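You operate a simulated robot arm through the tools that you are given. There is no shell and no other tool. Be economical: measure what you need, move in short steps, check, and stop when the job is done.

The job below is to be done with a simulated robot arm. You get a single attempt, and the scene is never put back.

## Task
Fold down both crank knobs; shade on the night light, switch it on.
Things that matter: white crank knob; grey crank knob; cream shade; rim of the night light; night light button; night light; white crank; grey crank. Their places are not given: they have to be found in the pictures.

Only the result counts: the job must be done as asked and must still hold three seconds after the hand-in. Knocking over, shifting, dropping, spilling or breaking anything else fails it.

## Robot
A 7-joint arm with a two-finger parallel gripper, fixed in place. Base frame: the origin is at the foot of the arm, x ahead of it, y to its left, z up. Lengths are in mm, angles in degrees, forces in N, time in s.
With the tool pointing down near the work surface it reaches from about 120 to 620 mm from the base axis. Its first joint turns from -66.0 to 66.0 degrees. Payload 2.4 kg.
Tool frame: the origin (TCP) lies between the finger pads and is the grasp point; the fingertips stand 30 mm ahead of it; z points along the fingers, y is the line along which they close. The gripper opens to 94 mm. The fingers are 28 mm wide and 10 mm thick; the gripper's body (50 by 96 mm) begins 55 mm behind the TCP.
Orientation is that of the tool frame in the base frame, as [roll, pitch, yaw] about the fixed x, y, z axes, in that order (R = Rz(yaw) Ry(pitch) Rx(roll)). With the fingers straight down and closing along the base's y, the tool's x points along the base's -x, its y along +y and its z along -z.

## Interface
- The arm moves only by the tool send_rows. Its argument "motion" is a list of rows, each a list of 7 numbers: the shift along the tool's x, y, z in mm, then the turn, a rotation vector about the tool's x, y, z in degrees, then the finger opening in mm, from 0 to 94. In form: [[dx, dy, dz, wx, wy, wz, gripper], ...]. A call has 1 to 20 rows; each row shifts and turns the commanded pose from where the row before left it, along the tool's axes as they then stand. Each row takes 0.2 s and may step no farther than 50 mm and 8.6 degrees from the row before; otherwise, or with a gripper value out of range, the whole call is refused. Where a pose cannot be reached the arm comes as near as it can. A force on the tool above 40 N (or 10 N above the force at the start of the call, whichever is more), or a blocked arm, ends the call early, and 0.2 s more pass. The fingers move at their own pace (about 153 mm/s each) and stop on an object; they squeeze with about 27 N. The grip force told is the motor's: it shows also when the fingers shut on nothing. Time passes only in rows, and 0.2 s behind the last, so rows that do not move let the fingers close. It gives the time, the measured TCP pose, the force on the tool (base axes), the opening and the grip force at its end, in the units of the frame above (readings bear some noise), and new pictures: "show" is both (left out), scene, wrist or none.
- Cameras (640 x 400 px; columns grow to the right, rows downward): "scene" is fixed at [27.3, 475.9, 1428.2]; the picture's right is [-0.81, -0.59, 0.00], its down [-0.41, 0.57, -0.72] and it looks along [0.42, -0.58, -0.70] (base axes); focal length 311 px, centre (320, 200). "wrist" rides on the gripper at [-37, 0, -58] in the tool frame; the picture's right is [0.00, -1.00, 0.00], its down [0.97, 0.00, -0.24] and it looks along [0.24, 0.00, 0.97] (tool axes); focal length 218 px, centre (320, 200).
- measure_at(camera, pixels): for up to 12 pixels [column, row] of the newest picture of that camera ("zoom" is the newest enlarged one), the place [x, y, z] in the base frame of the surface seen there, good to about 3 mm. It takes no simulated time.
- close_up(camera, box): a new picture of the part [left, top, right, bottom] of that camera's present view, enlarged. It takes no simulated time.
- job_done(): hands the job in; it is judged then, once.

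Work in short steps. Measure before you move; look again where a grasp or a placing could have gone wrong, and mend it. You have 80 turns and 120 pictures in all, those below and enlarged ones among them. Open the gripper and draw the arm clear of the work before you hand the job in, unless the task says otherwise; then end with one line.

The tools are called after "Request:" as name(argument=value, ...) on one line, values as JSON. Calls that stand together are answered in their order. send_rows: Moves the arm, as the interface text tells. Its arguments: {"type":"object","properties":{"motion":{"type":"array"},"show":{"type":"string","enum":["both","scene","wrist","none"]}},"required":["motion"]} The other tools are called the same way: measure_at (camera, pixels) gives the place of the surface under pixels of a picture; close_up (camera, box) takes an enlarged picture of a part of a camera's view; job_done () hands the job in.

At the start:

```text
t: 0.0
eef_pos: [473.5, 42.4, 911.9]
tool_rot: [-179.9, 0.1, 180.0]
force: [0.1, 0.0, 0.7]
opening: 94.1
grip_force: 0.1
```

scene: 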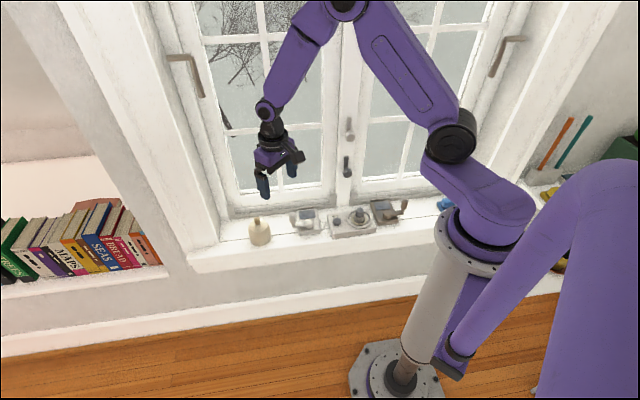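
wrist: 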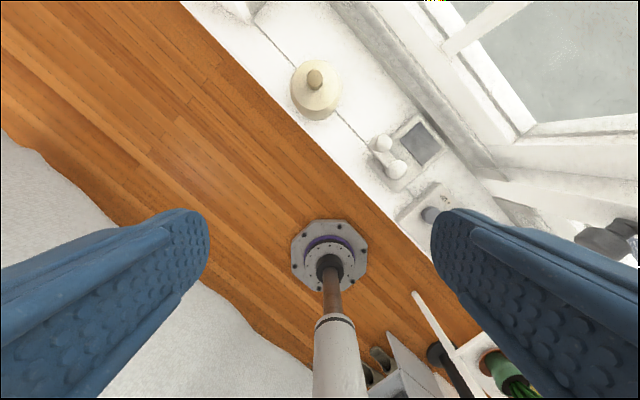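

The objects sit on the window sill around scene pixels (250-410, 200-245). I take enlarged views before moving.

Request:
close_up(camera="scene", box=[230, 180, 430, 260])

Request:
close_up(camera="wrist", box=[260, 40, 460, 240])

```text
3.20 times, centred on (330, 220) of scene
```

zoom: 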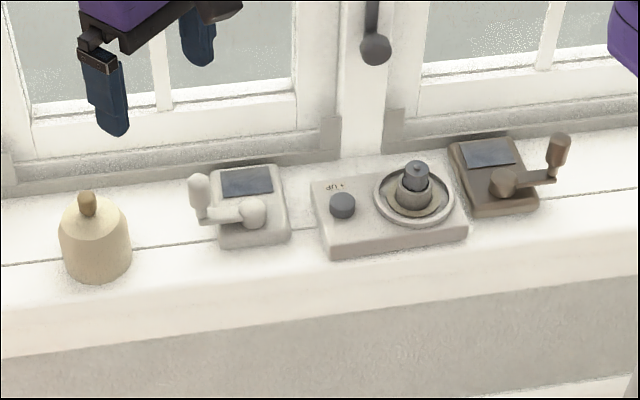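

```text
2.00 times, centred on (360, 140) of wrist
```

zoom: 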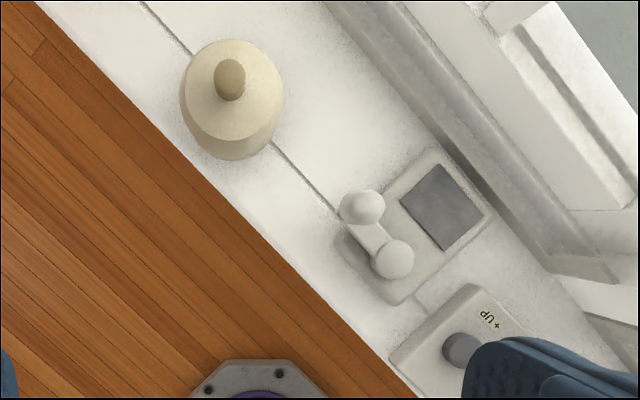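

I measure the key parts in both pictures: shade, white crank, button, night light socket and grey crank.

Request:
measure_at(camera="scene", pixels=[[257.2, 219], [257.5, 228], [292.2, 212.5], [293, 224], [308.7, 223.2], [300.3, 224], [337, 220.5], [360, 209.5], [359, 223], [404.5, 202], [388, 213.5], [396, 213.5]])

Request:
measure_at(camera="zoom", pixels=[[229, 75], [195, 95], [280, 95], [232, 158], [361, 207], [393, 258], [375, 235], [460, 350], [440, 205], [390, 300], [440, 155], [270, 200]])

Request:
close_up(camera="scene", box=[330, 190, 410, 240])

```text
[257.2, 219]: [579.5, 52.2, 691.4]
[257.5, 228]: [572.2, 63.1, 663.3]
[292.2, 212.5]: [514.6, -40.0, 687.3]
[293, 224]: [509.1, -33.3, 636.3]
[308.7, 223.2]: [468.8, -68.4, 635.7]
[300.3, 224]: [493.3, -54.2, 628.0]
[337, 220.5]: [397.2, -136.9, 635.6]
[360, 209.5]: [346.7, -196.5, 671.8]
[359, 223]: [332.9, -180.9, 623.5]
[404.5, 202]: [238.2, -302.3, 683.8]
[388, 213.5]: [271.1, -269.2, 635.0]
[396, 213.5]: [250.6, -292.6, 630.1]
```

```text
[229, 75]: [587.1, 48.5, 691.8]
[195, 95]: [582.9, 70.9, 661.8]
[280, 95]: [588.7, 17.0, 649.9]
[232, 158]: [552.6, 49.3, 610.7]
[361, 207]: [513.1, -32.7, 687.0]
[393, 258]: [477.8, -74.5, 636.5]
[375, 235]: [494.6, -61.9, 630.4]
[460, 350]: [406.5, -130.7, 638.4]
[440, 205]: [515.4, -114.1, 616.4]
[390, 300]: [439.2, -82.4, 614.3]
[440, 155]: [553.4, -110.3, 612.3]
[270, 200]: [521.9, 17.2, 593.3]
```

```text
8.00 times, centred on (370, 215) of scene
```

zoom: 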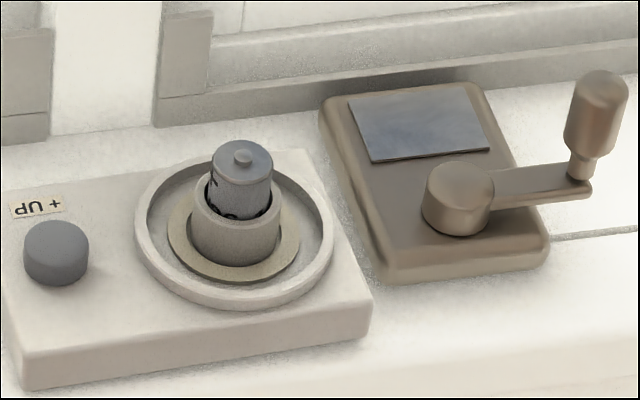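

Battery is visible in the night light's socket; both knobs stand upright on crank arms. I measure the window plane and its handles for clearance, and bring the wrist over the white crank for a better look at the knob hinge.

Request:
measure_at(camera="scene", pixels=[[347, 173], [350, 137], [335, 200], [340, 185], [300, 205], [230, 214], [400, 192], [370, 202], [270, 245], [345, 240], [375, 236], [420, 195]])

Request:
send_rows(motion=[[0, 0, 30, 0, 0, 8, 94], [0, 0, 30, 0, 0, 8, 94], [0, 0, 30, 0, 0, 8, 60], [0, 0, 0, 0, 0, 8, 30], [0, 0, 0, 0, 0, 8, 0], [0, 0, 0, 0, 0, 5, 0], [0, 0, 0, 0, 0, 0, 0]])

```text
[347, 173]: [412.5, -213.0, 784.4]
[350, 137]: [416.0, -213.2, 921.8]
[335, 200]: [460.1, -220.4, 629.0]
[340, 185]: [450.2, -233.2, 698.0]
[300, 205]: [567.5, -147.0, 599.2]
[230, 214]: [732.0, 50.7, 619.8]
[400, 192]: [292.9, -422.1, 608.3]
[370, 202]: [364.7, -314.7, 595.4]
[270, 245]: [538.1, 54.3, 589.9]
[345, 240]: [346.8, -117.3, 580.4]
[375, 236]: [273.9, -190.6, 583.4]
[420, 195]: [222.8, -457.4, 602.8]
```

```text
t: 1.6
eef_pos: [472.0, 42.0, 822.1]
tool_rot: [-180.0, 0.0, 135.0]
force: [-0.2, -0.2, 0.1]
opening: 0.0
grip_force: 27.5
```

scene: 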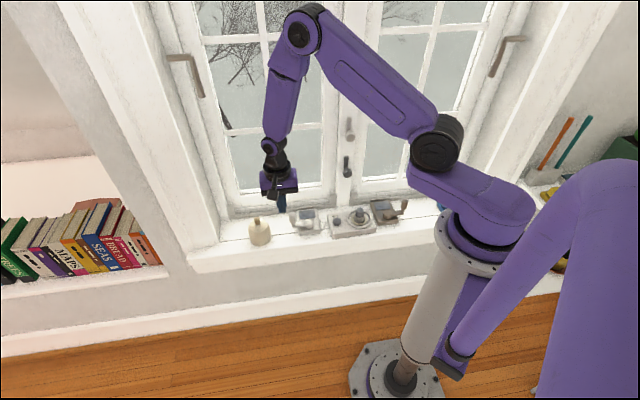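
wrist: 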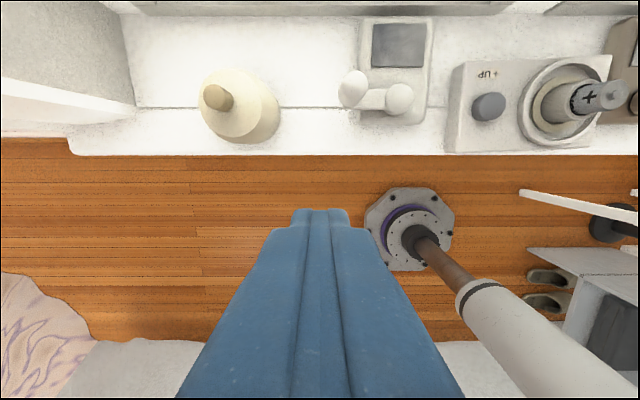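

The tool is now aligned with the sill (image right along the sill, up toward the window). I zoom on the white crank at wrist (380,80) to see its hinge.

Request:
close_up(camera="wrist", box=[320, 10, 460, 140])

Request:
close_up(camera="scene", box=[280, 200, 330, 240])

Request:
close_up(camera="scene", box=[375, 190, 420, 230])

```text
3.08 times, centred on (390, 75) of wrist
```

zoom: 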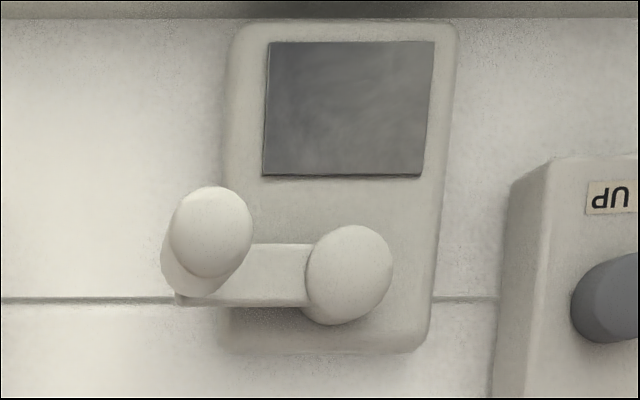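

```text
10.00 times, centred on (305, 220) of scene
```

zoom: 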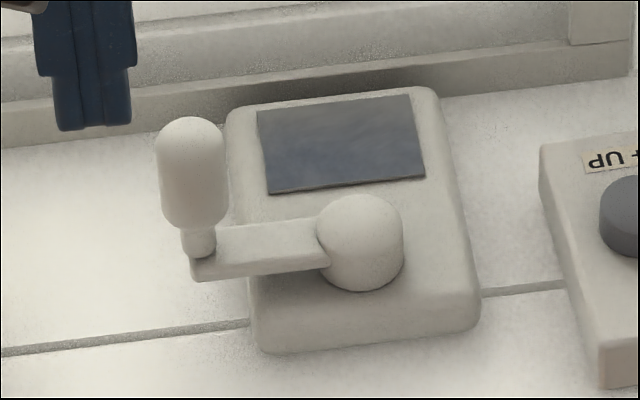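

```text
10.00 times, centred on (398, 210) of scene
```

zoom: 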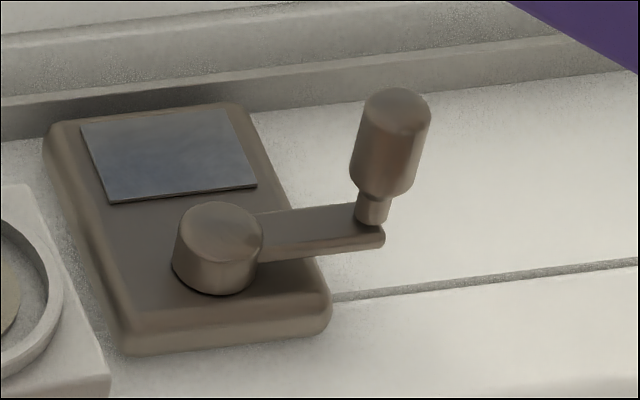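

The knob hinges at the arm's outer end and folding inward would be blocked by the hub, so outward folding seems likely. I place the closed fingers on the hub side of the white knob, above the hub (tips z≈657).

Request:
send_rows(motion=[[-28, -20, 0, 0, 0, 0, 0], [-28, -20, 0, 0, 0, 0, 0], [-28, -20, 0, 0, 0, 0, 0], [0, 0, 40, 0, 0, 0, 0], [0, 0, 40, 0, 0, 0, 0], [0, 0, 30, 0, 0, 0, 0], [0, 0, 22, 0, 0, 0, 0], [0, 0, 0, 0, 0, 0, 0]])

Request:
close_up(camera="scene", box=[270, 185, 340, 240])

```text
t: 3.4
eef_pos: [488.5, -61.3, 688.6]
tool_rot: [179.9, 0.1, 135.1]
force: [0.4, -0.1, 0.3]
opening: 0.0
grip_force: 26.9
```

scene: 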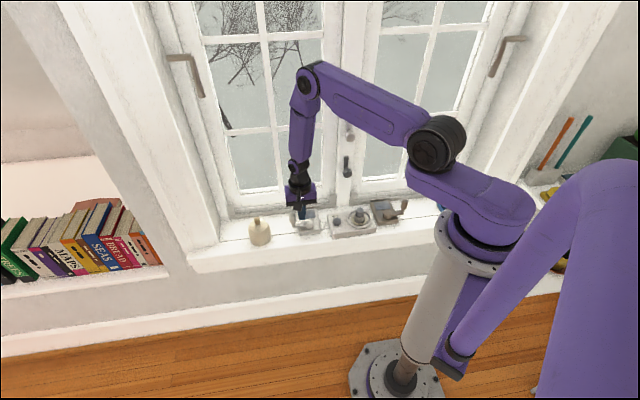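
wrist: 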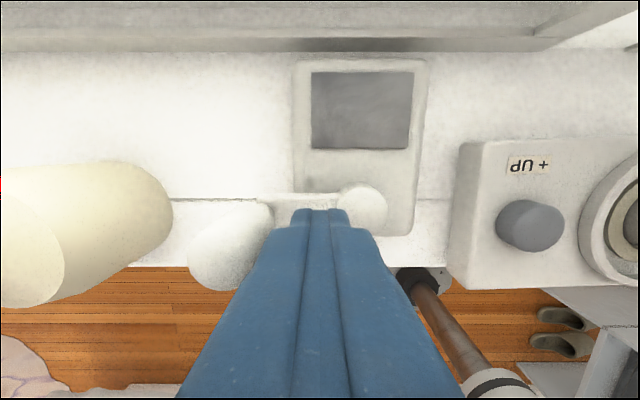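

```text
7.27 times, centred on (305, 212) of scene
```

zoom: 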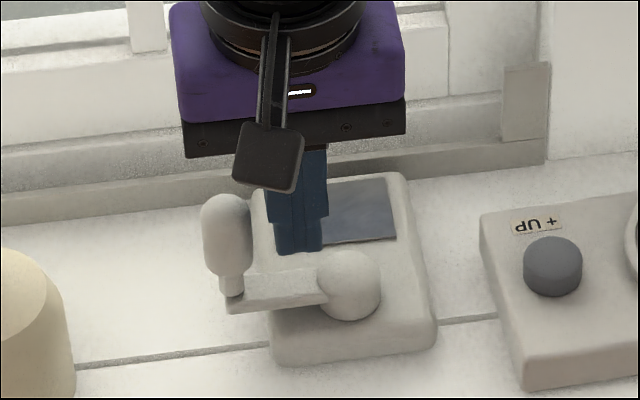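

Fingers sit beside the white knob, ~14 mm from it. I push slowly outward along +y (tool) by 24 mm and watch the force.

Request:
send_rows(motion=[[0, 6, 0, 0, 0, 0, 0], [0, 6, 0, 0, 0, 0, 0], [0, 4, 0, 0, 0, 0, 0], [0, 4, 0, 0, 0, 0, 0], [0, 4, 0, 0, 0, 0, 0]], show="none")

Request:
close_up(camera="scene", box=[270, 185, 340, 240])

```text
t: 4.6
eef_pos: [506.3, -42.9, 689.4]
tool_rot: [179.9, 0.1, 135.1]
force: [-1.1, -1.6, 4.1]
opening: 0.1
grip_force: 26.9
```

```text
7.27 times, centred on (305, 212) of scene
```

zoom: 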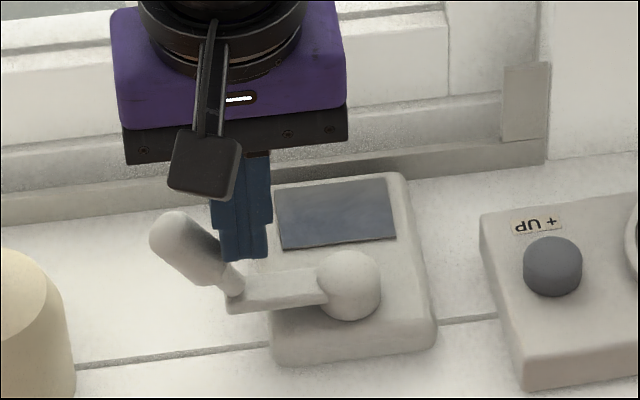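

The knob folds outward smoothly. I continue outward and downward in small steps.

Request:
send_rows(motion=[[0, 5, 0, 0, 0, 0, 0], [0, 5, 1, 0, 0, 0, 0], [0, 5, 2, 0, 0, 0, 0], [0, 5, 3, 0, 0, 0, 0], [0, 4, 4, 0, 0, 0, 0], [0, 2, 4, 0, 0, 0, 0]], show="none")

Request:
close_up(camera="scene", box=[260, 185, 330, 240])

```text
t: 6.0
eef_pos: [525.2, -24.5, 676.6]
tool_rot: [180.0, 0.0, 134.9]
force: [-12.1, -4.3, 37.3]
opening: 0.1
grip_force: 26.9
```

```text
7.27 times, centred on (295, 212) of scene
```

zoom: 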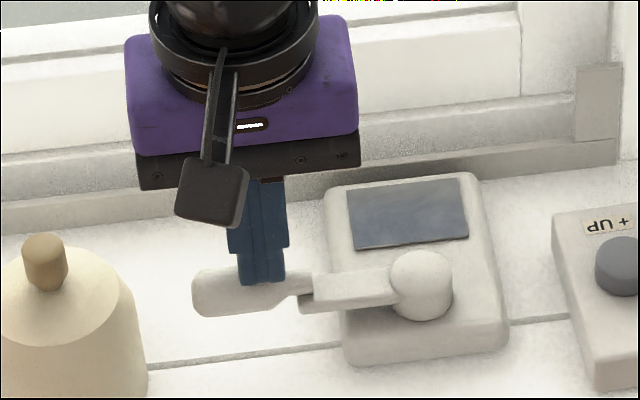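

The white knob lies about horizontal and the force (37 N) says it's at its stop. I lift off and check that it stays.

Request:
send_rows(motion=[[0, 0, -10, 0, 0, 0, 0], [0, 0, -40, 0, 0, 0, 0], [0, 0, -40, 0, 0, 0, 0], [0, 0, -40, 0, 0, 0, 0]], show="wrist")

Request:
close_up(camera="scene", box=[260, 185, 330, 240])

```text
t: 7.0
eef_pos: [525.1, -24.6, 807.1]
tool_rot: [-180.0, 0.0, 135.2]
force: [0.5, -0.1, -0.2]
opening: 0.0
grip_force: 26.8
```

wrist: 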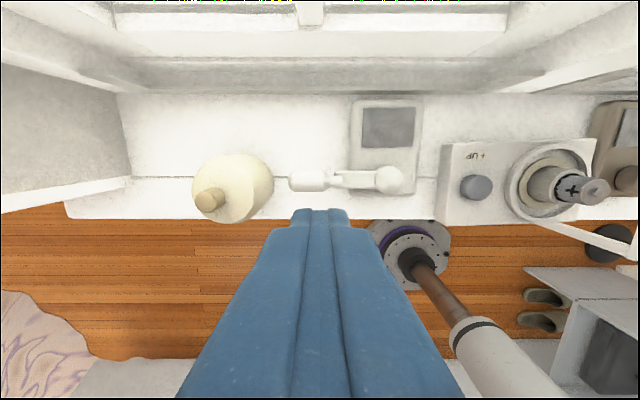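

```text
7.27 times, centred on (295, 212) of scene
```

zoom: 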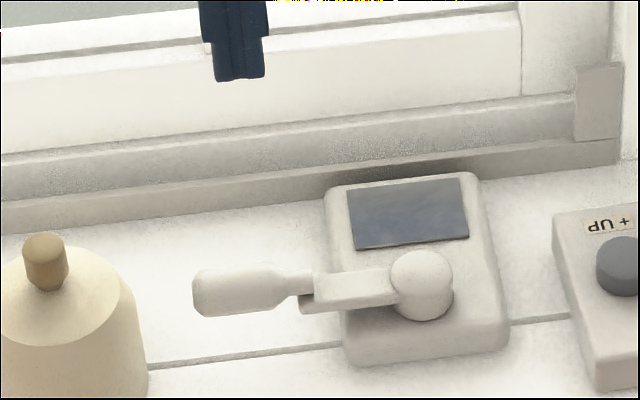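

White is folded and stays. Now I travel along the sill (kept 40 mm back from the window handle) to the grey crank.

Request:
send_rows(motion=[[38, 0, 0, 0, 0, 0, 0], [0, -36.5, 0, 0, 0, 0, 0], [0, -36.5, 0, 0, 0, 0, 0], [0, -36.5, 0, 0, 0, 0, 0], [0, -36.5, 0, 0, 0, 0, 0], [0, -36.5, 0, 0, 0, 0, 0], [0, -36.5, 0, 0, 0, 0, 0], [0, -36.5, 0, 0, 0, 0, 0], [0, -36.5, 0, 0, 0, 0, 0], [0, -36.5, 0, 0, 0, 0, 0], [0, -36.5, 0, 0, 0, 0, 0], [0, 0, 0, 0, 0, 0, 0]])

```text
t: 9.6
eef_pos: [241.2, -254.5, 805.3]
tool_rot: [179.9, 0.0, 135.1]
force: [-0.2, -1.2, 0.0]
opening: 0.0
grip_force: 27.3
```

scene: 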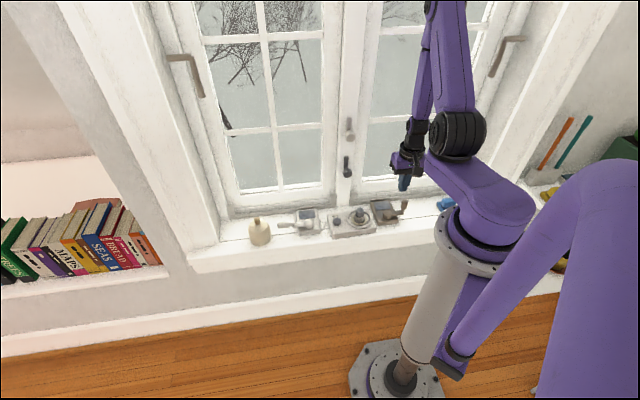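
wrist: 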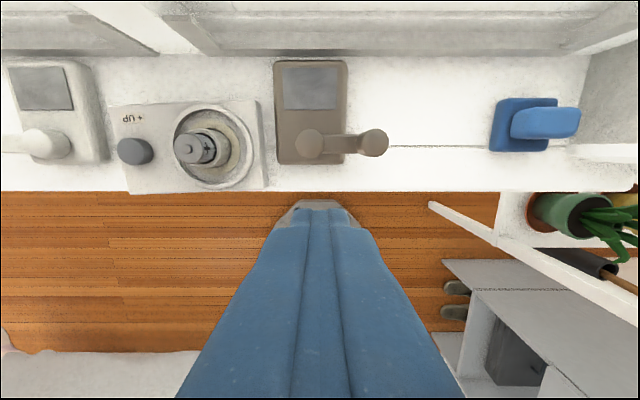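

Good top view of the grey crank and night light; I measure them here.

Request:
measure_at(camera="wrist", pixels=[[376, 143], [310, 140], [345, 145], [187, 150], [228, 152], [212, 180], [175, 140], [252, 140], [215, 110], [205, 188], [135, 150], [190, 175]])

Request:
close_up(camera="wrist", box=[100, 80, 280, 200])

```text
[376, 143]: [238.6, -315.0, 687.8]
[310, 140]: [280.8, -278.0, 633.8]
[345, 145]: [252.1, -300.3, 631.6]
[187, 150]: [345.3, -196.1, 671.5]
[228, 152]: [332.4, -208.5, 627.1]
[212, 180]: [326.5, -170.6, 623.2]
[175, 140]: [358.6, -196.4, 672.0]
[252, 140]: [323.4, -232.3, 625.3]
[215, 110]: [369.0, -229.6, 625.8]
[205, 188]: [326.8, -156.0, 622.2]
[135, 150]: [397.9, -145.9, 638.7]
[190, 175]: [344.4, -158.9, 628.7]
```

```text
3.33 times, centred on (190, 140) of wrist
```

zoom: 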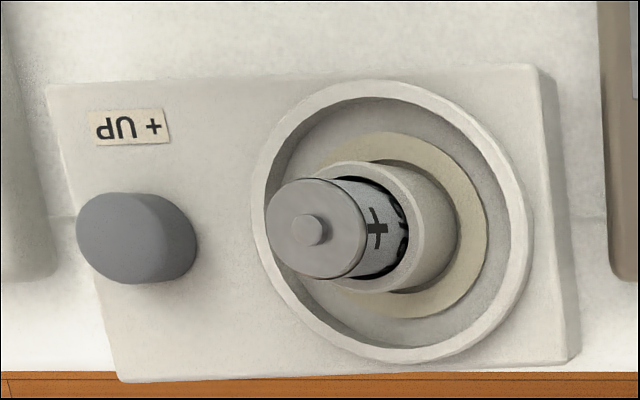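

Grey knob is at about (238.5,-309), top 687. I go in above its hub side and descend to tip z≈658.

Request:
send_rows(motion=[[-37, -2, 0, 0, 0, 0, 0], [0, 0, 40, 0, 0, 0, 0], [0, 0, 40, 0, 0, 0, 0], [0, 0, 37, 0, 0, 0, 0], [0, 0, 0, 0, 0, 0, 0]], show="wrist")

Request:
close_up(camera="scene", box=[365, 180, 435, 235])

```text
t: 10.8
eef_pos: [265.0, -284.0, 689.2]
tool_rot: [180.0, 0.2, 135.1]
force: [-0.1, -0.8, -0.3]
opening: 0.0
grip_force: 27.5
```

wrist: 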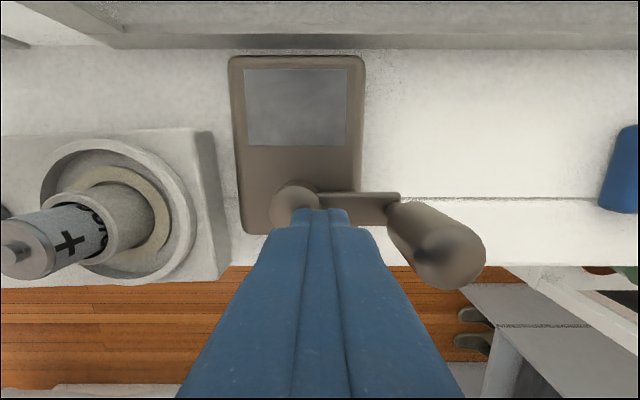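

```text
7.27 times, centred on (400, 208) of scene
```

zoom: 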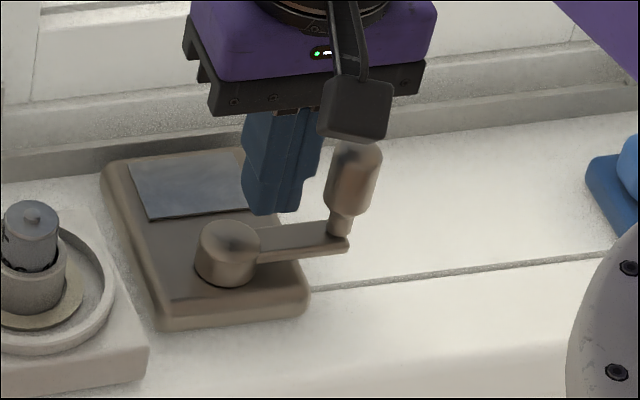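

Clear view: I push along −y (outward for grey) as for the white one.

Request:
send_rows(motion=[[0, -6, 0, 0, 0, 0, 0], [0, -6, 0, 0, 0, 0, 0], [0, -5, 0, 0, 0, 0, 0], [0, -4, 0, 0, 0, 0, 0], [0, -4, 0, 0, 0, 0, 0], [0, -4, 0, 0, 0, 0, 0]], show="none")

Request:
close_up(camera="scene", box=[365, 180, 435, 235])

```text
t: 12.2
eef_pos: [243.9, -304.2, 688.3]
tool_rot: [180.0, 0.0, 135.0]
force: [3.1, 0.9, 6.7]
opening: 0.1
grip_force: 26.7
```

```text
7.27 times, centred on (400, 208) of scene
```

zoom: 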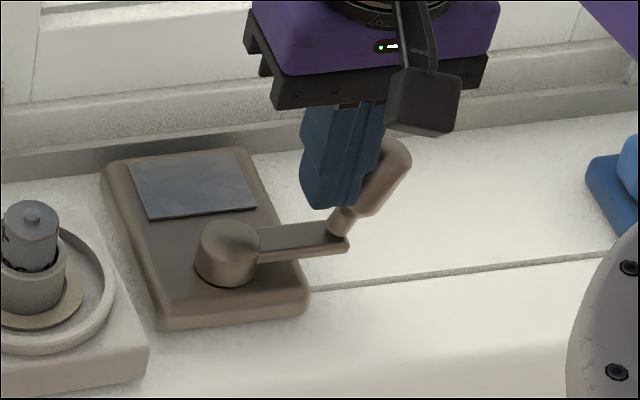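

The grey knob is folding outward too. I continue outward and down.

Request:
send_rows(motion=[[0, -5, 0, 0, 0, 0, 0], [0, -5, 1, 0, 0, 0, 0], [0, -5, 2, 0, 0, 0, 0], [0, -5, 3, 0, 0, 0, 0], [0, -4, 4, 0, 0, 0, 0], [0, -2, 4, 0, 0, 0, 0]], show="none")

Request:
close_up(camera="scene", box=[365, 180, 435, 235])

```text
t: 13.6
eef_pos: [229.4, -322.7, 676.1]
tool_rot: [-180.0, 0.2, 135.4]
force: [1.6, 1.9, 19.0]
opening: 0.0
grip_force: 27.2
stopped in row 6: the force on the tool passed its limit (the readings are from after the stop); the commanded pose is now the measured one
```

```text
7.27 times, centred on (400, 208) of scene
```

zoom: 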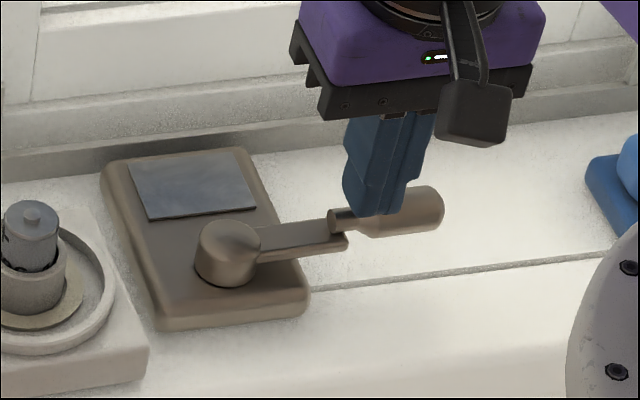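

Grey is horizontal, force at stop. I lift off, then head back along the sill toward the night light for a vertical look at its rim.

Request:
send_rows(motion=[[0, 0, -10, 0, 0, 0, 0], [0, 0, -40, 0, 0, 0, 0], [0, 0, -40, 0, 0, 0, 0], [0, 0, -40, 0, 0, 0, 0], [38, 0, 0, 0, 0, 0, 0], [0, 43, 0, 0, 0, 0, 0], [0, 43, 0, 0, 0, 0, 0], [0, 43, 0, 0, 0, 0, 0], [0, 43, 0, 0, 0, 0, 0], [0, 0, 0, 0, 0, 0, 0]])

Request:
close_up(camera="scene", box=[330, 185, 420, 240])

Request:
close_up(camera="wrist", box=[230, 80, 410, 200])

```text
t: 15.8
eef_pos: [320.5, -174.1, 805.8]
tool_rot: [179.9, 0.1, 135.3]
force: [0.5, -0.1, -0.5]
opening: 0.0
grip_force: 27.2
```

scene: 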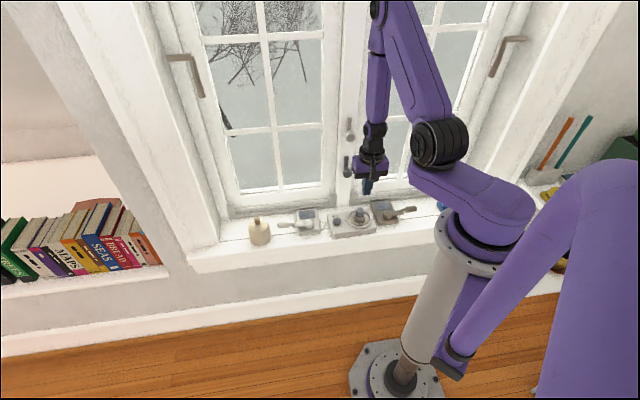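
wrist: 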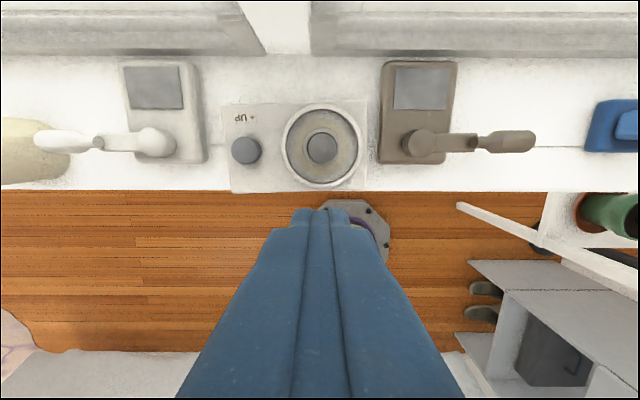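

```text
7.11 times, centred on (375, 212) of scene
```

zoom: 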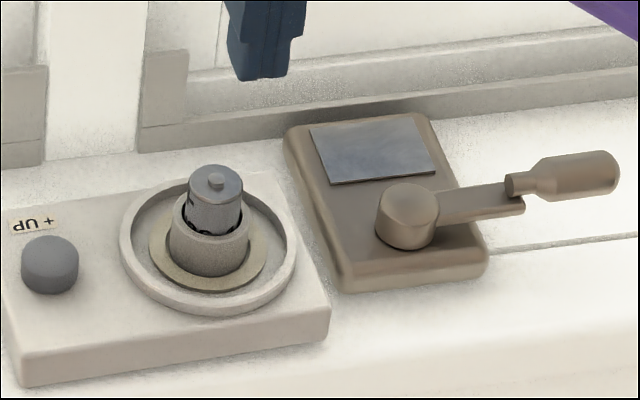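

```text
3.33 times, centred on (320, 140) of wrist
```

zoom: 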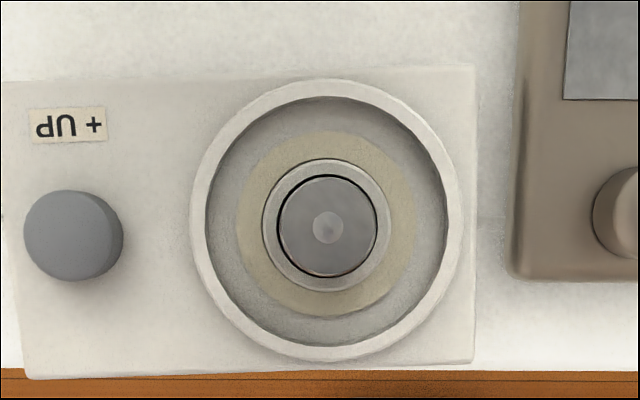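

Grey holds folded. From this straight-down view the rim centre is at about (345,-201), rim inner Ø≈76. Next I go over the shade to measure it the same way.

Request:
send_rows(motion=[[0, 43, 0, 0, 0, 0, 0], [0, 43, 0, 0, 0, 0, 0], [0, 43, 0, 0, 0, 0, 0], [0, 43, 0, 0, 0, 0, 0], [0, 43, 0, 0, 0, 0, 20], [0, 43, 0, 0, 0, 0, 45], [0, 43, 0, 0, 0, 0, 45], [6, 42, 0, 0, 0, 0, 45], [0, 0, 0, 0, 0, 0, 45]], show="wrist")

Request:
close_up(camera="wrist", box=[230, 80, 410, 200])

Request:
close_up(camera="scene", box=[230, 200, 310, 255])

```text
t: 17.8
eef_pos: [559.4, 75.5, 806.3]
tool_rot: [179.9, -0.1, 135.3]
force: [0.0, 0.0, 0.0]
opening: 45.1
grip_force: 0.0
```

wrist: 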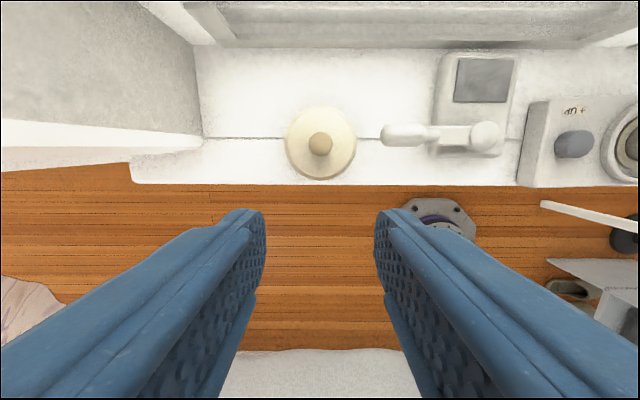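

```text
3.33 times, centred on (320, 140) of wrist
```

zoom: 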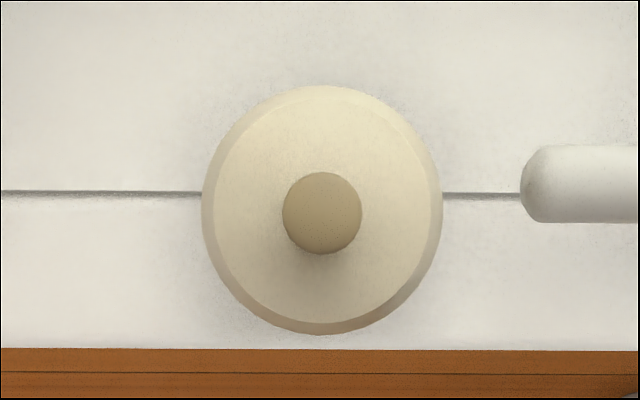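

```text
7.27 times, centred on (270, 228) of scene
```

zoom: 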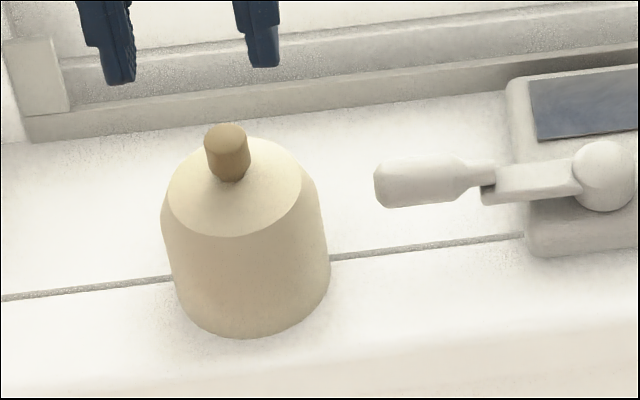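

The shade (Ø≈68) is centred at about s=448, n=381 with a knob Ø≈18. I measure the knob/cone heights to choose the grasp depth.

Request:
measure_at(camera="zoom", pixels=[[226, 135], [228, 165], [230, 180], [232, 188], [200, 190], [240, 220], [270, 190], [185, 200], [245, 300], [245, 336], [300, 180], [322, 260]])

Request:
measure_at(camera="wrist", pixels=[[320.6, 143.6], [320.6, 118], [320.6, 172], [295, 143], [345, 143], [335, 143], [306, 143]])

```text
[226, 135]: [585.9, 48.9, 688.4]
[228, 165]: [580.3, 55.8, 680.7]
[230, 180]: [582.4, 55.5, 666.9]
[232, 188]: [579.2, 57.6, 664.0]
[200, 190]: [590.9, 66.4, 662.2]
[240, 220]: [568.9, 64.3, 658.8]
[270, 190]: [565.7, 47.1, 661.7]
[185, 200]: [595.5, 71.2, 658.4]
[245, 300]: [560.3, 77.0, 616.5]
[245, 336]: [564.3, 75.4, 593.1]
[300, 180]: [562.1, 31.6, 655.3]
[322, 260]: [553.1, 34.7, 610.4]
```

```text
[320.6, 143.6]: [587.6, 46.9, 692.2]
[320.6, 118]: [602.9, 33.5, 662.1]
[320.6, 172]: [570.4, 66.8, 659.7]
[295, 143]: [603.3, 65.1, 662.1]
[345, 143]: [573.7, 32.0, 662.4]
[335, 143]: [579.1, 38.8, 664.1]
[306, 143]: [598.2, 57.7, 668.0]
```

Cone peaks at ~668, knob 668–692. I move over it and descend to tips ≈ 695 just above for a check.

Request:
send_rows(motion=[[-39.8, 0, 0, 0, 0, 0, 45], [0, 0, 40, 0, 0, 0, 45], [0, 0, 36, 0, 0, 0, 45], [0, 0, 0, 0, 0, 0, 45]], show="wrist")

Request:
close_up(camera="scene", box=[220, 190, 300, 255])

```text
t: 18.8
eef_pos: [585.9, 48.5, 730.3]
tool_rot: [180.0, 0.1, 135.2]
force: [-0.8, 0.2, 0.0]
opening: 45.2
grip_force: 0.1
```

wrist: 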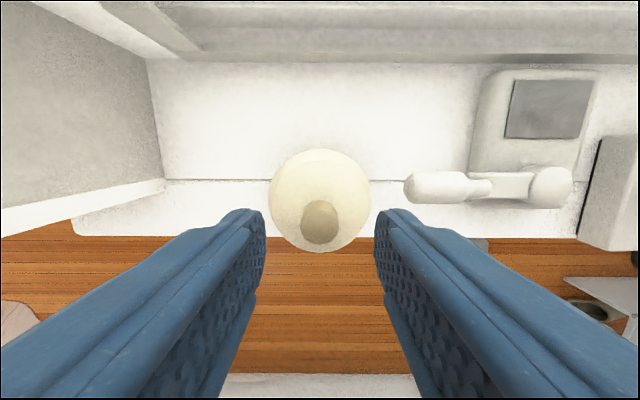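

```text
6.15 times, centred on (260, 222) of scene
```

zoom: 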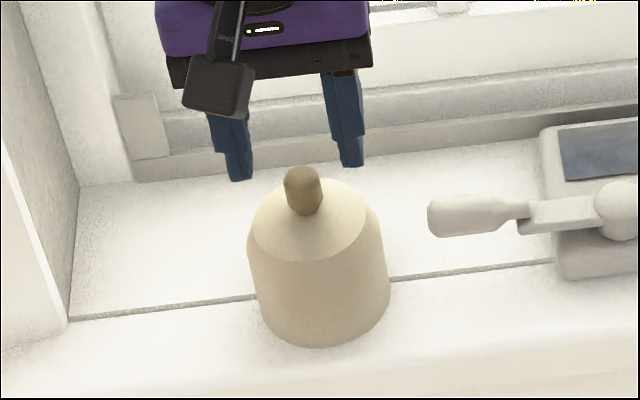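

Centred in y; I nudge 2 mm toward the window, descend to TCP z≈700 and close on the knob.

Request:
send_rows(motion=[[-2, 0, 15, 0, 0, 0, 45], [0, 0, 15, 0, 0, 0, 45], [0, 0, 0, 0, 0, 0, 30], [0, 0, 0, 0, 0, 0, 15], [0, 0, 0, 0, 0, 0, 5], [0, 0, 0, 0, 0, 0, 5]], show="wrist")

Request:
close_up(camera="scene", box=[220, 190, 300, 255])

```text
t: 20.2
eef_pos: [589.6, 45.6, 700.5]
tool_rot: [-180.0, 0.1, 135.4]
force: [0.5, 0.5, -0.1]
opening: 17.5
grip_force: 27.1
```

wrist: 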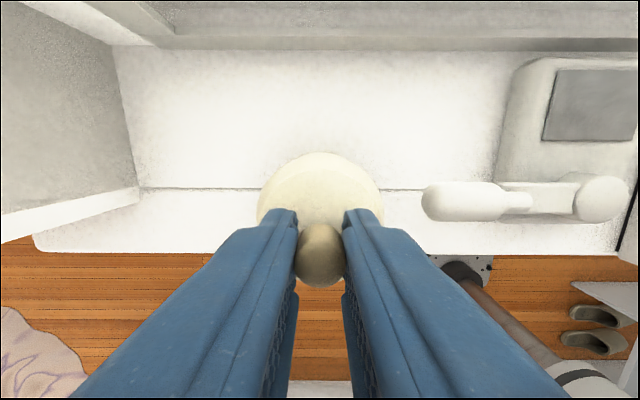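

```text
6.15 times, centred on (260, 222) of scene
```

zoom: 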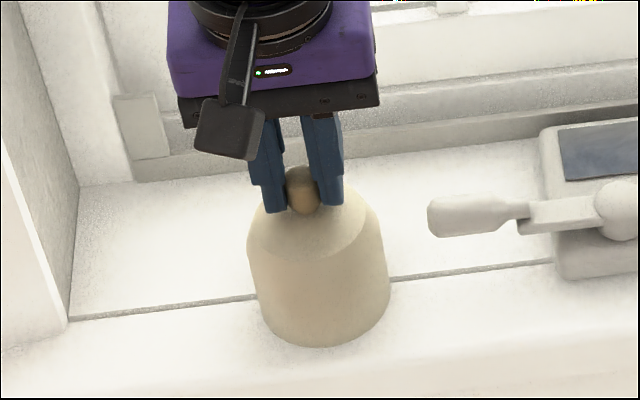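

Knob held (17.5 mm, 27 N). I lift straight up 110 mm and check the hang.

Request:
send_rows(motion=[[0, 0, -10, 0, 0, 0, 5], [0, 0, -20, 0, 0, 0, 5], [0, 0, -25, 0, 0, 0, 5], [0, 0, -30, 0, 0, 0, 5], [0, 0, -25, 0, 0, 0, 5], [0, 0, 0, 0, 0, 0, 5]], show="wrist")

Request:
close_up(camera="scene", box=[210, 150, 310, 240])

```text
t: 21.6
eef_pos: [587.4, 46.4, 811.0]
tool_rot: [-179.9, 0.0, 135.3]
force: [-0.4, 0.9, -1.1]
opening: 17.7
grip_force: 26.9
```

wrist: 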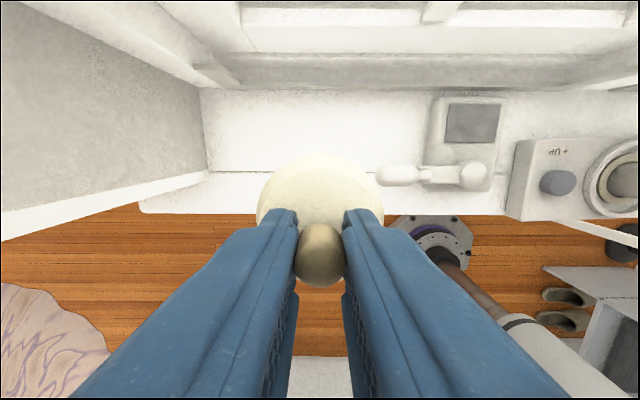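

```text
4.44 times, centred on (260, 195) of scene
```

zoom: 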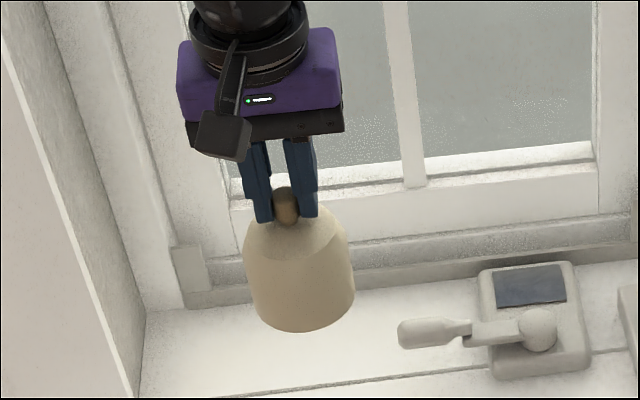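

Hanging straight. I carry it along the sill at n≈349 (away from the window handles) to beside the night light.

Request:
measure_at(camera="wrist", pixels=[[320, 235], [320, 250], [320, 200], [270, 200], [370, 200], [320, 160]])

Request:
send_rows(motion=[[18, 0, 0, 0, 0, 0, 5], [17, -20, 0, 0, 0, 0, 5], [0, -35, 0, 0, 0, 0, 5], [0, -35, 0, 0, 0, 0, 5], [0, -35, 0, 0, 0, 0, 5], [0, -35, 0, 0, 0, 0, 5], [0, -35, 0, 0, 0, 0, 5], [0, -35, 0, 0, 0, 0, 5], [0, -35, 0, 0, 0, 0, 5], [0, -35, 0, 0, 0, 0, 5], [0, -30, 0, 0, 0, 0, 5], [0, -16.5, 0, 0, 0, 0, 5], [0, 0, 0, 0, 0, 0, 5]])

```text
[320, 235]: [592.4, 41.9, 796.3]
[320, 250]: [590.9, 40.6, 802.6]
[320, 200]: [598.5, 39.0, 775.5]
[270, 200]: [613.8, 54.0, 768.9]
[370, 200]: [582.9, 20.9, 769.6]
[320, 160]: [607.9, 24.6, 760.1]
```

```text
t: 24.4
eef_pos: [319.1, -176.4, 810.3]
tool_rot: [179.9, 0.0, 135.4]
force: [0.3, -0.7, -0.2]
opening: 17.7
grip_force: 26.7
```

scene: 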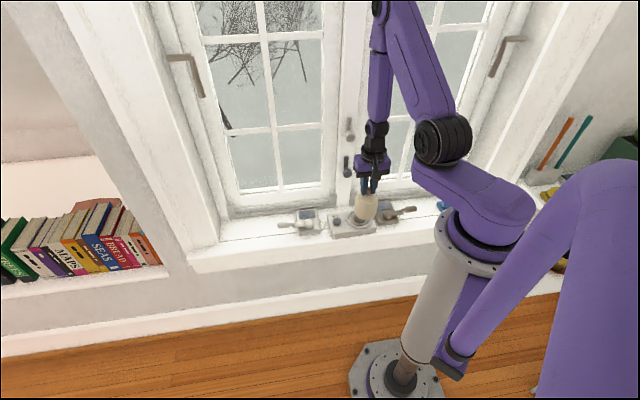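
wrist: 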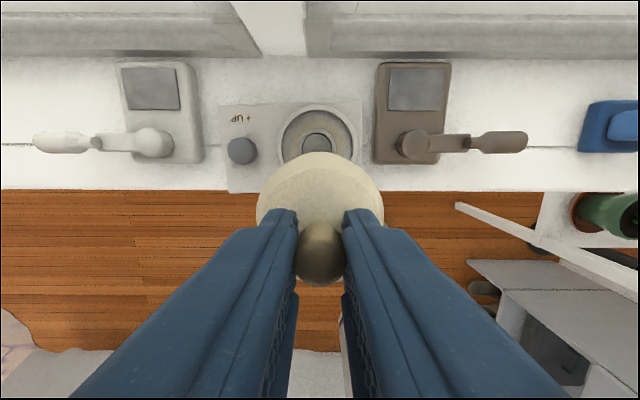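

I zoom in to refine the lateral offset between ring (≈317,142) and shade (≈320).

Request:
close_up(camera="wrist", box=[230, 80, 410, 200])

```text
3.33 times, centred on (320, 140) of wrist
```

zoom: 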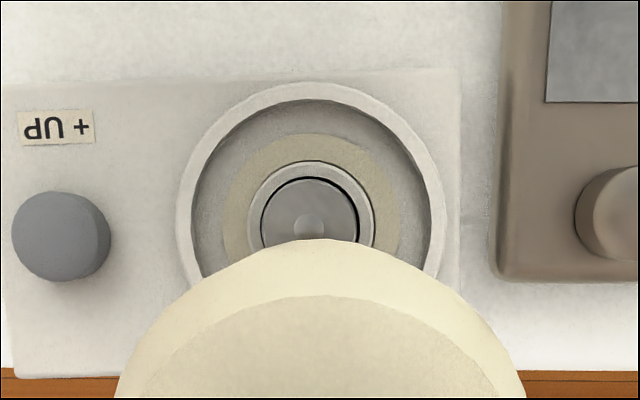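

Relative offsets: ring is +2.7 mm in tool y and about 38.5 mm toward the window. I move above it and inspect from the scene camera.

Request:
send_rows(motion=[[-10, 2.7, 0, 0, 0, 0, 5], [-14, 0, 0, 0, 0, 0, 5], [-14.5, 0, 0, 0, 0, 0, 5], [0, 0, 0, 0, 0, 0, 5]], show="wrist")

Request:
close_up(camera="scene", box=[320, 165, 410, 245])

```text
t: 25.4
eef_pos: [348.5, -201.6, 810.9]
tool_rot: [179.9, 0.1, 135.2]
force: [-0.5, 0.4, 0.0]
opening: 17.6
grip_force: 27.4
```

wrist: 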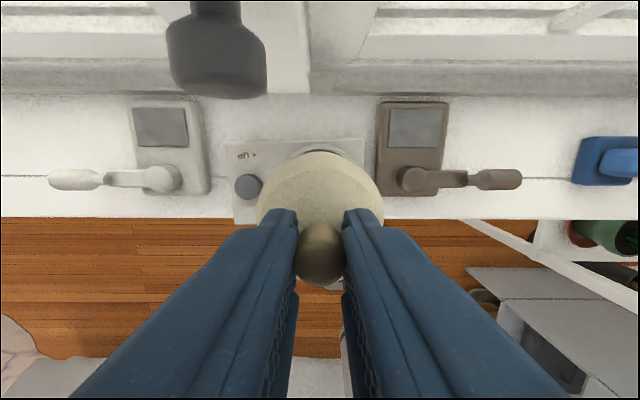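

```text
5.00 times, centred on (365, 205) of scene
```

zoom: 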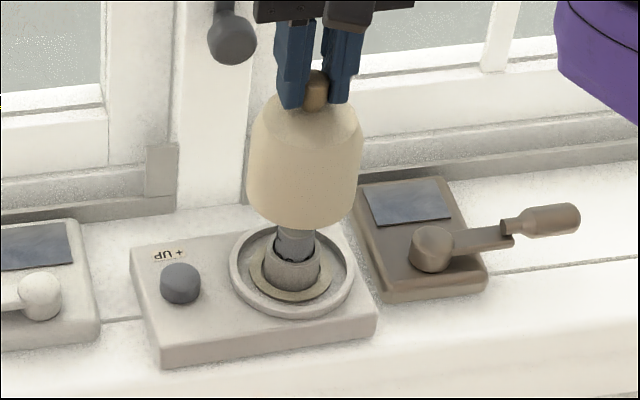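

Shade axis extrapolates onto the battery tower. I descend to just above the tray, checking force.

Request:
send_rows(motion=[[0, 0, 12, 0, 0, 0, 5], [0, 0, 12, 0, 0, 0, 5], [0, 0, 12, 0, 0, 0, 5], [0, 0, 12, 0, 0, 0, 5], [0, 0, 12, 0, 0, 0, 5], [0, 0, 10, 0, 0, 0, 5], [0, 0, 0, 0, 0, 0, 5]], show="none")

Request:
close_up(camera="scene", box=[320, 165, 410, 245])

```text
t: 27.0
eef_pos: [348.7, -201.5, 739.4]
tool_rot: [179.8, 0.1, 135.3]
force: [-0.2, 0.3, -1.9]
opening: 17.3
grip_force: 26.6
```

```text
5.00 times, centred on (365, 205) of scene
```

zoom: 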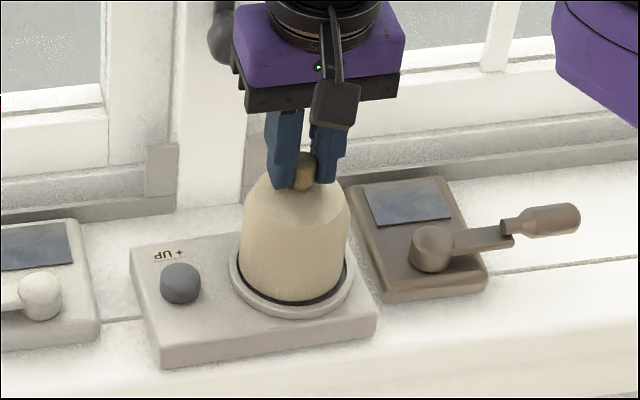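

Centred within the rim. I lower slowly until contact.

Request:
send_rows(motion=[[0, 0, 4, 0, 0, 0, 5], [0, 0, 3, 0, 0, 0, 5], [0, 0, 3, 0, 0, 0, 5], [0, 0, 2, 0, 0, 0, 5]], show="none")

Request:
close_up(camera="scene", box=[320, 165, 410, 245])

```text
t: 28.0
eef_pos: [350.4, -202.0, 729.2]
tool_rot: [179.9, 0.1, 135.2]
force: [-1.0, 1.7, 24.4]
opening: 17.9
grip_force: 27.1
```

```text
5.00 times, centred on (365, 205) of scene
```

zoom: 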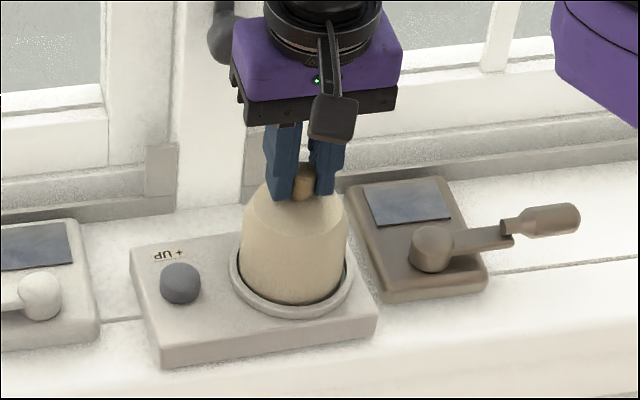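

Contact with 24 N. I zoom in on the seam at the rim before releasing.

Request:
close_up(camera="scene", box=[360, 205, 395, 232])

Request:
close_up(camera="scene", box=[360, 205, 395, 232])

```text
14.81 times, centred on (378, 218) of scene
```

zoom: 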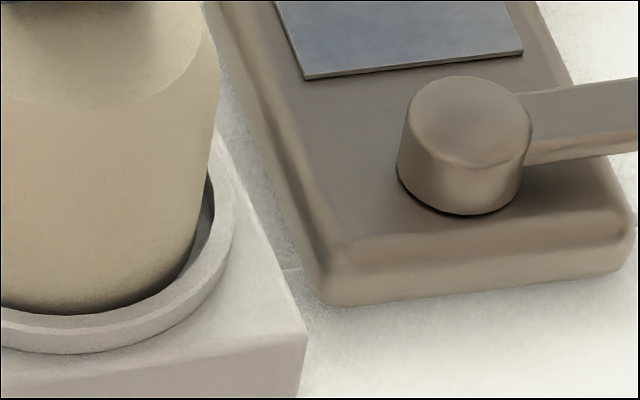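

```text
14.81 times, centred on (378, 218) of scene
```

zoom: 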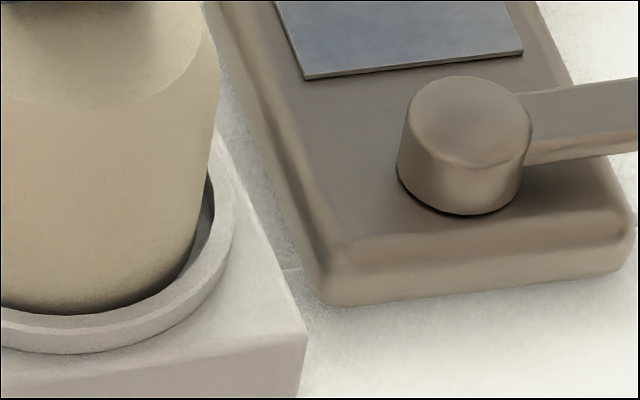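

The shade sits down inside the rim. I open the fingers and lift off, then inspect.

Request:
send_rows(motion=[[0, 0, -1, 0, 0, 0, 12], [0, 0, 0, 0, 0, 0, 30], [0, 0, 0, 0, 0, 0, 45], [0, 0, -20, 0, 0, 0, 45], [0, 0, -35, 0, 0, 0, 45], [0, 0, -25, 0, 0, 0, 45], [20, 0, 0, 0, 0, 0, 20], [15, 0, 0, 0, 0, 0, 0], [0, 0, 0, 0, 0, 0, 0]], show="wrist")

Request:
close_up(camera="scene", box=[330, 185, 395, 240])

Request:
close_up(camera="wrist", box=[200, 60, 420, 210])

```text
t: 30.0
eef_pos: [324.0, -176.5, 807.7]
tool_rot: [179.9, 0.1, 135.3]
force: [0.6, -0.7, 0.1]
opening: 0.1
grip_force: 26.7
```

wrist: 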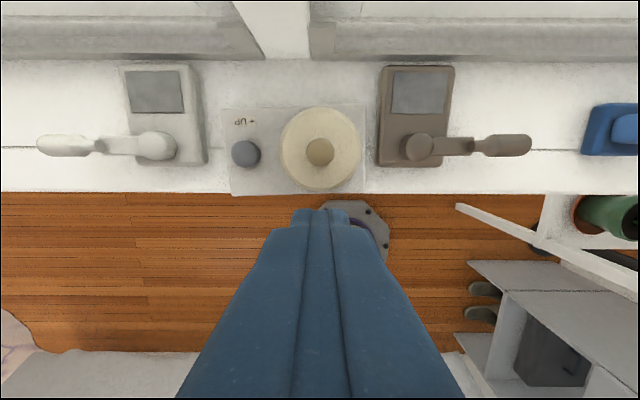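

```text
7.27 times, centred on (362, 212) of scene
```

zoom: 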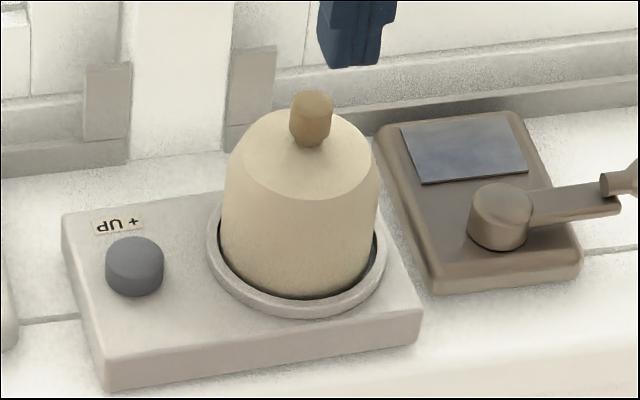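

```text
2.67 times, centred on (310, 135) of wrist
```

zoom: 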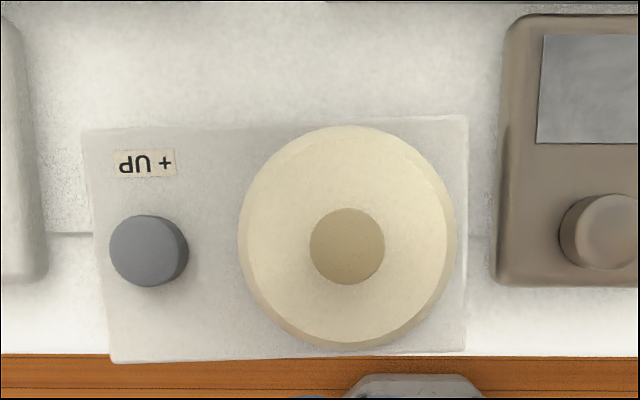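

Shade seated level. Now I measure the button top.

Request:
measure_at(camera="zoom", pixels=[[143, 250], [125, 250], [165, 250], [143, 230], [143, 270]])

Request:
measure_at(camera="scene", pixels=[[336, 219.5], [333.5, 219.5], [338.5, 219.5]])

```text
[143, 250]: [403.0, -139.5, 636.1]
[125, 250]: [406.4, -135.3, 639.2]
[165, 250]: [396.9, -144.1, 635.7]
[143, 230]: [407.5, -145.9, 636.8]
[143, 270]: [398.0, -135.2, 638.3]
```

```text
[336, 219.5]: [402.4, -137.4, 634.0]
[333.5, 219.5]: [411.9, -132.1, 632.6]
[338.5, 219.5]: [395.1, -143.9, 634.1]
```

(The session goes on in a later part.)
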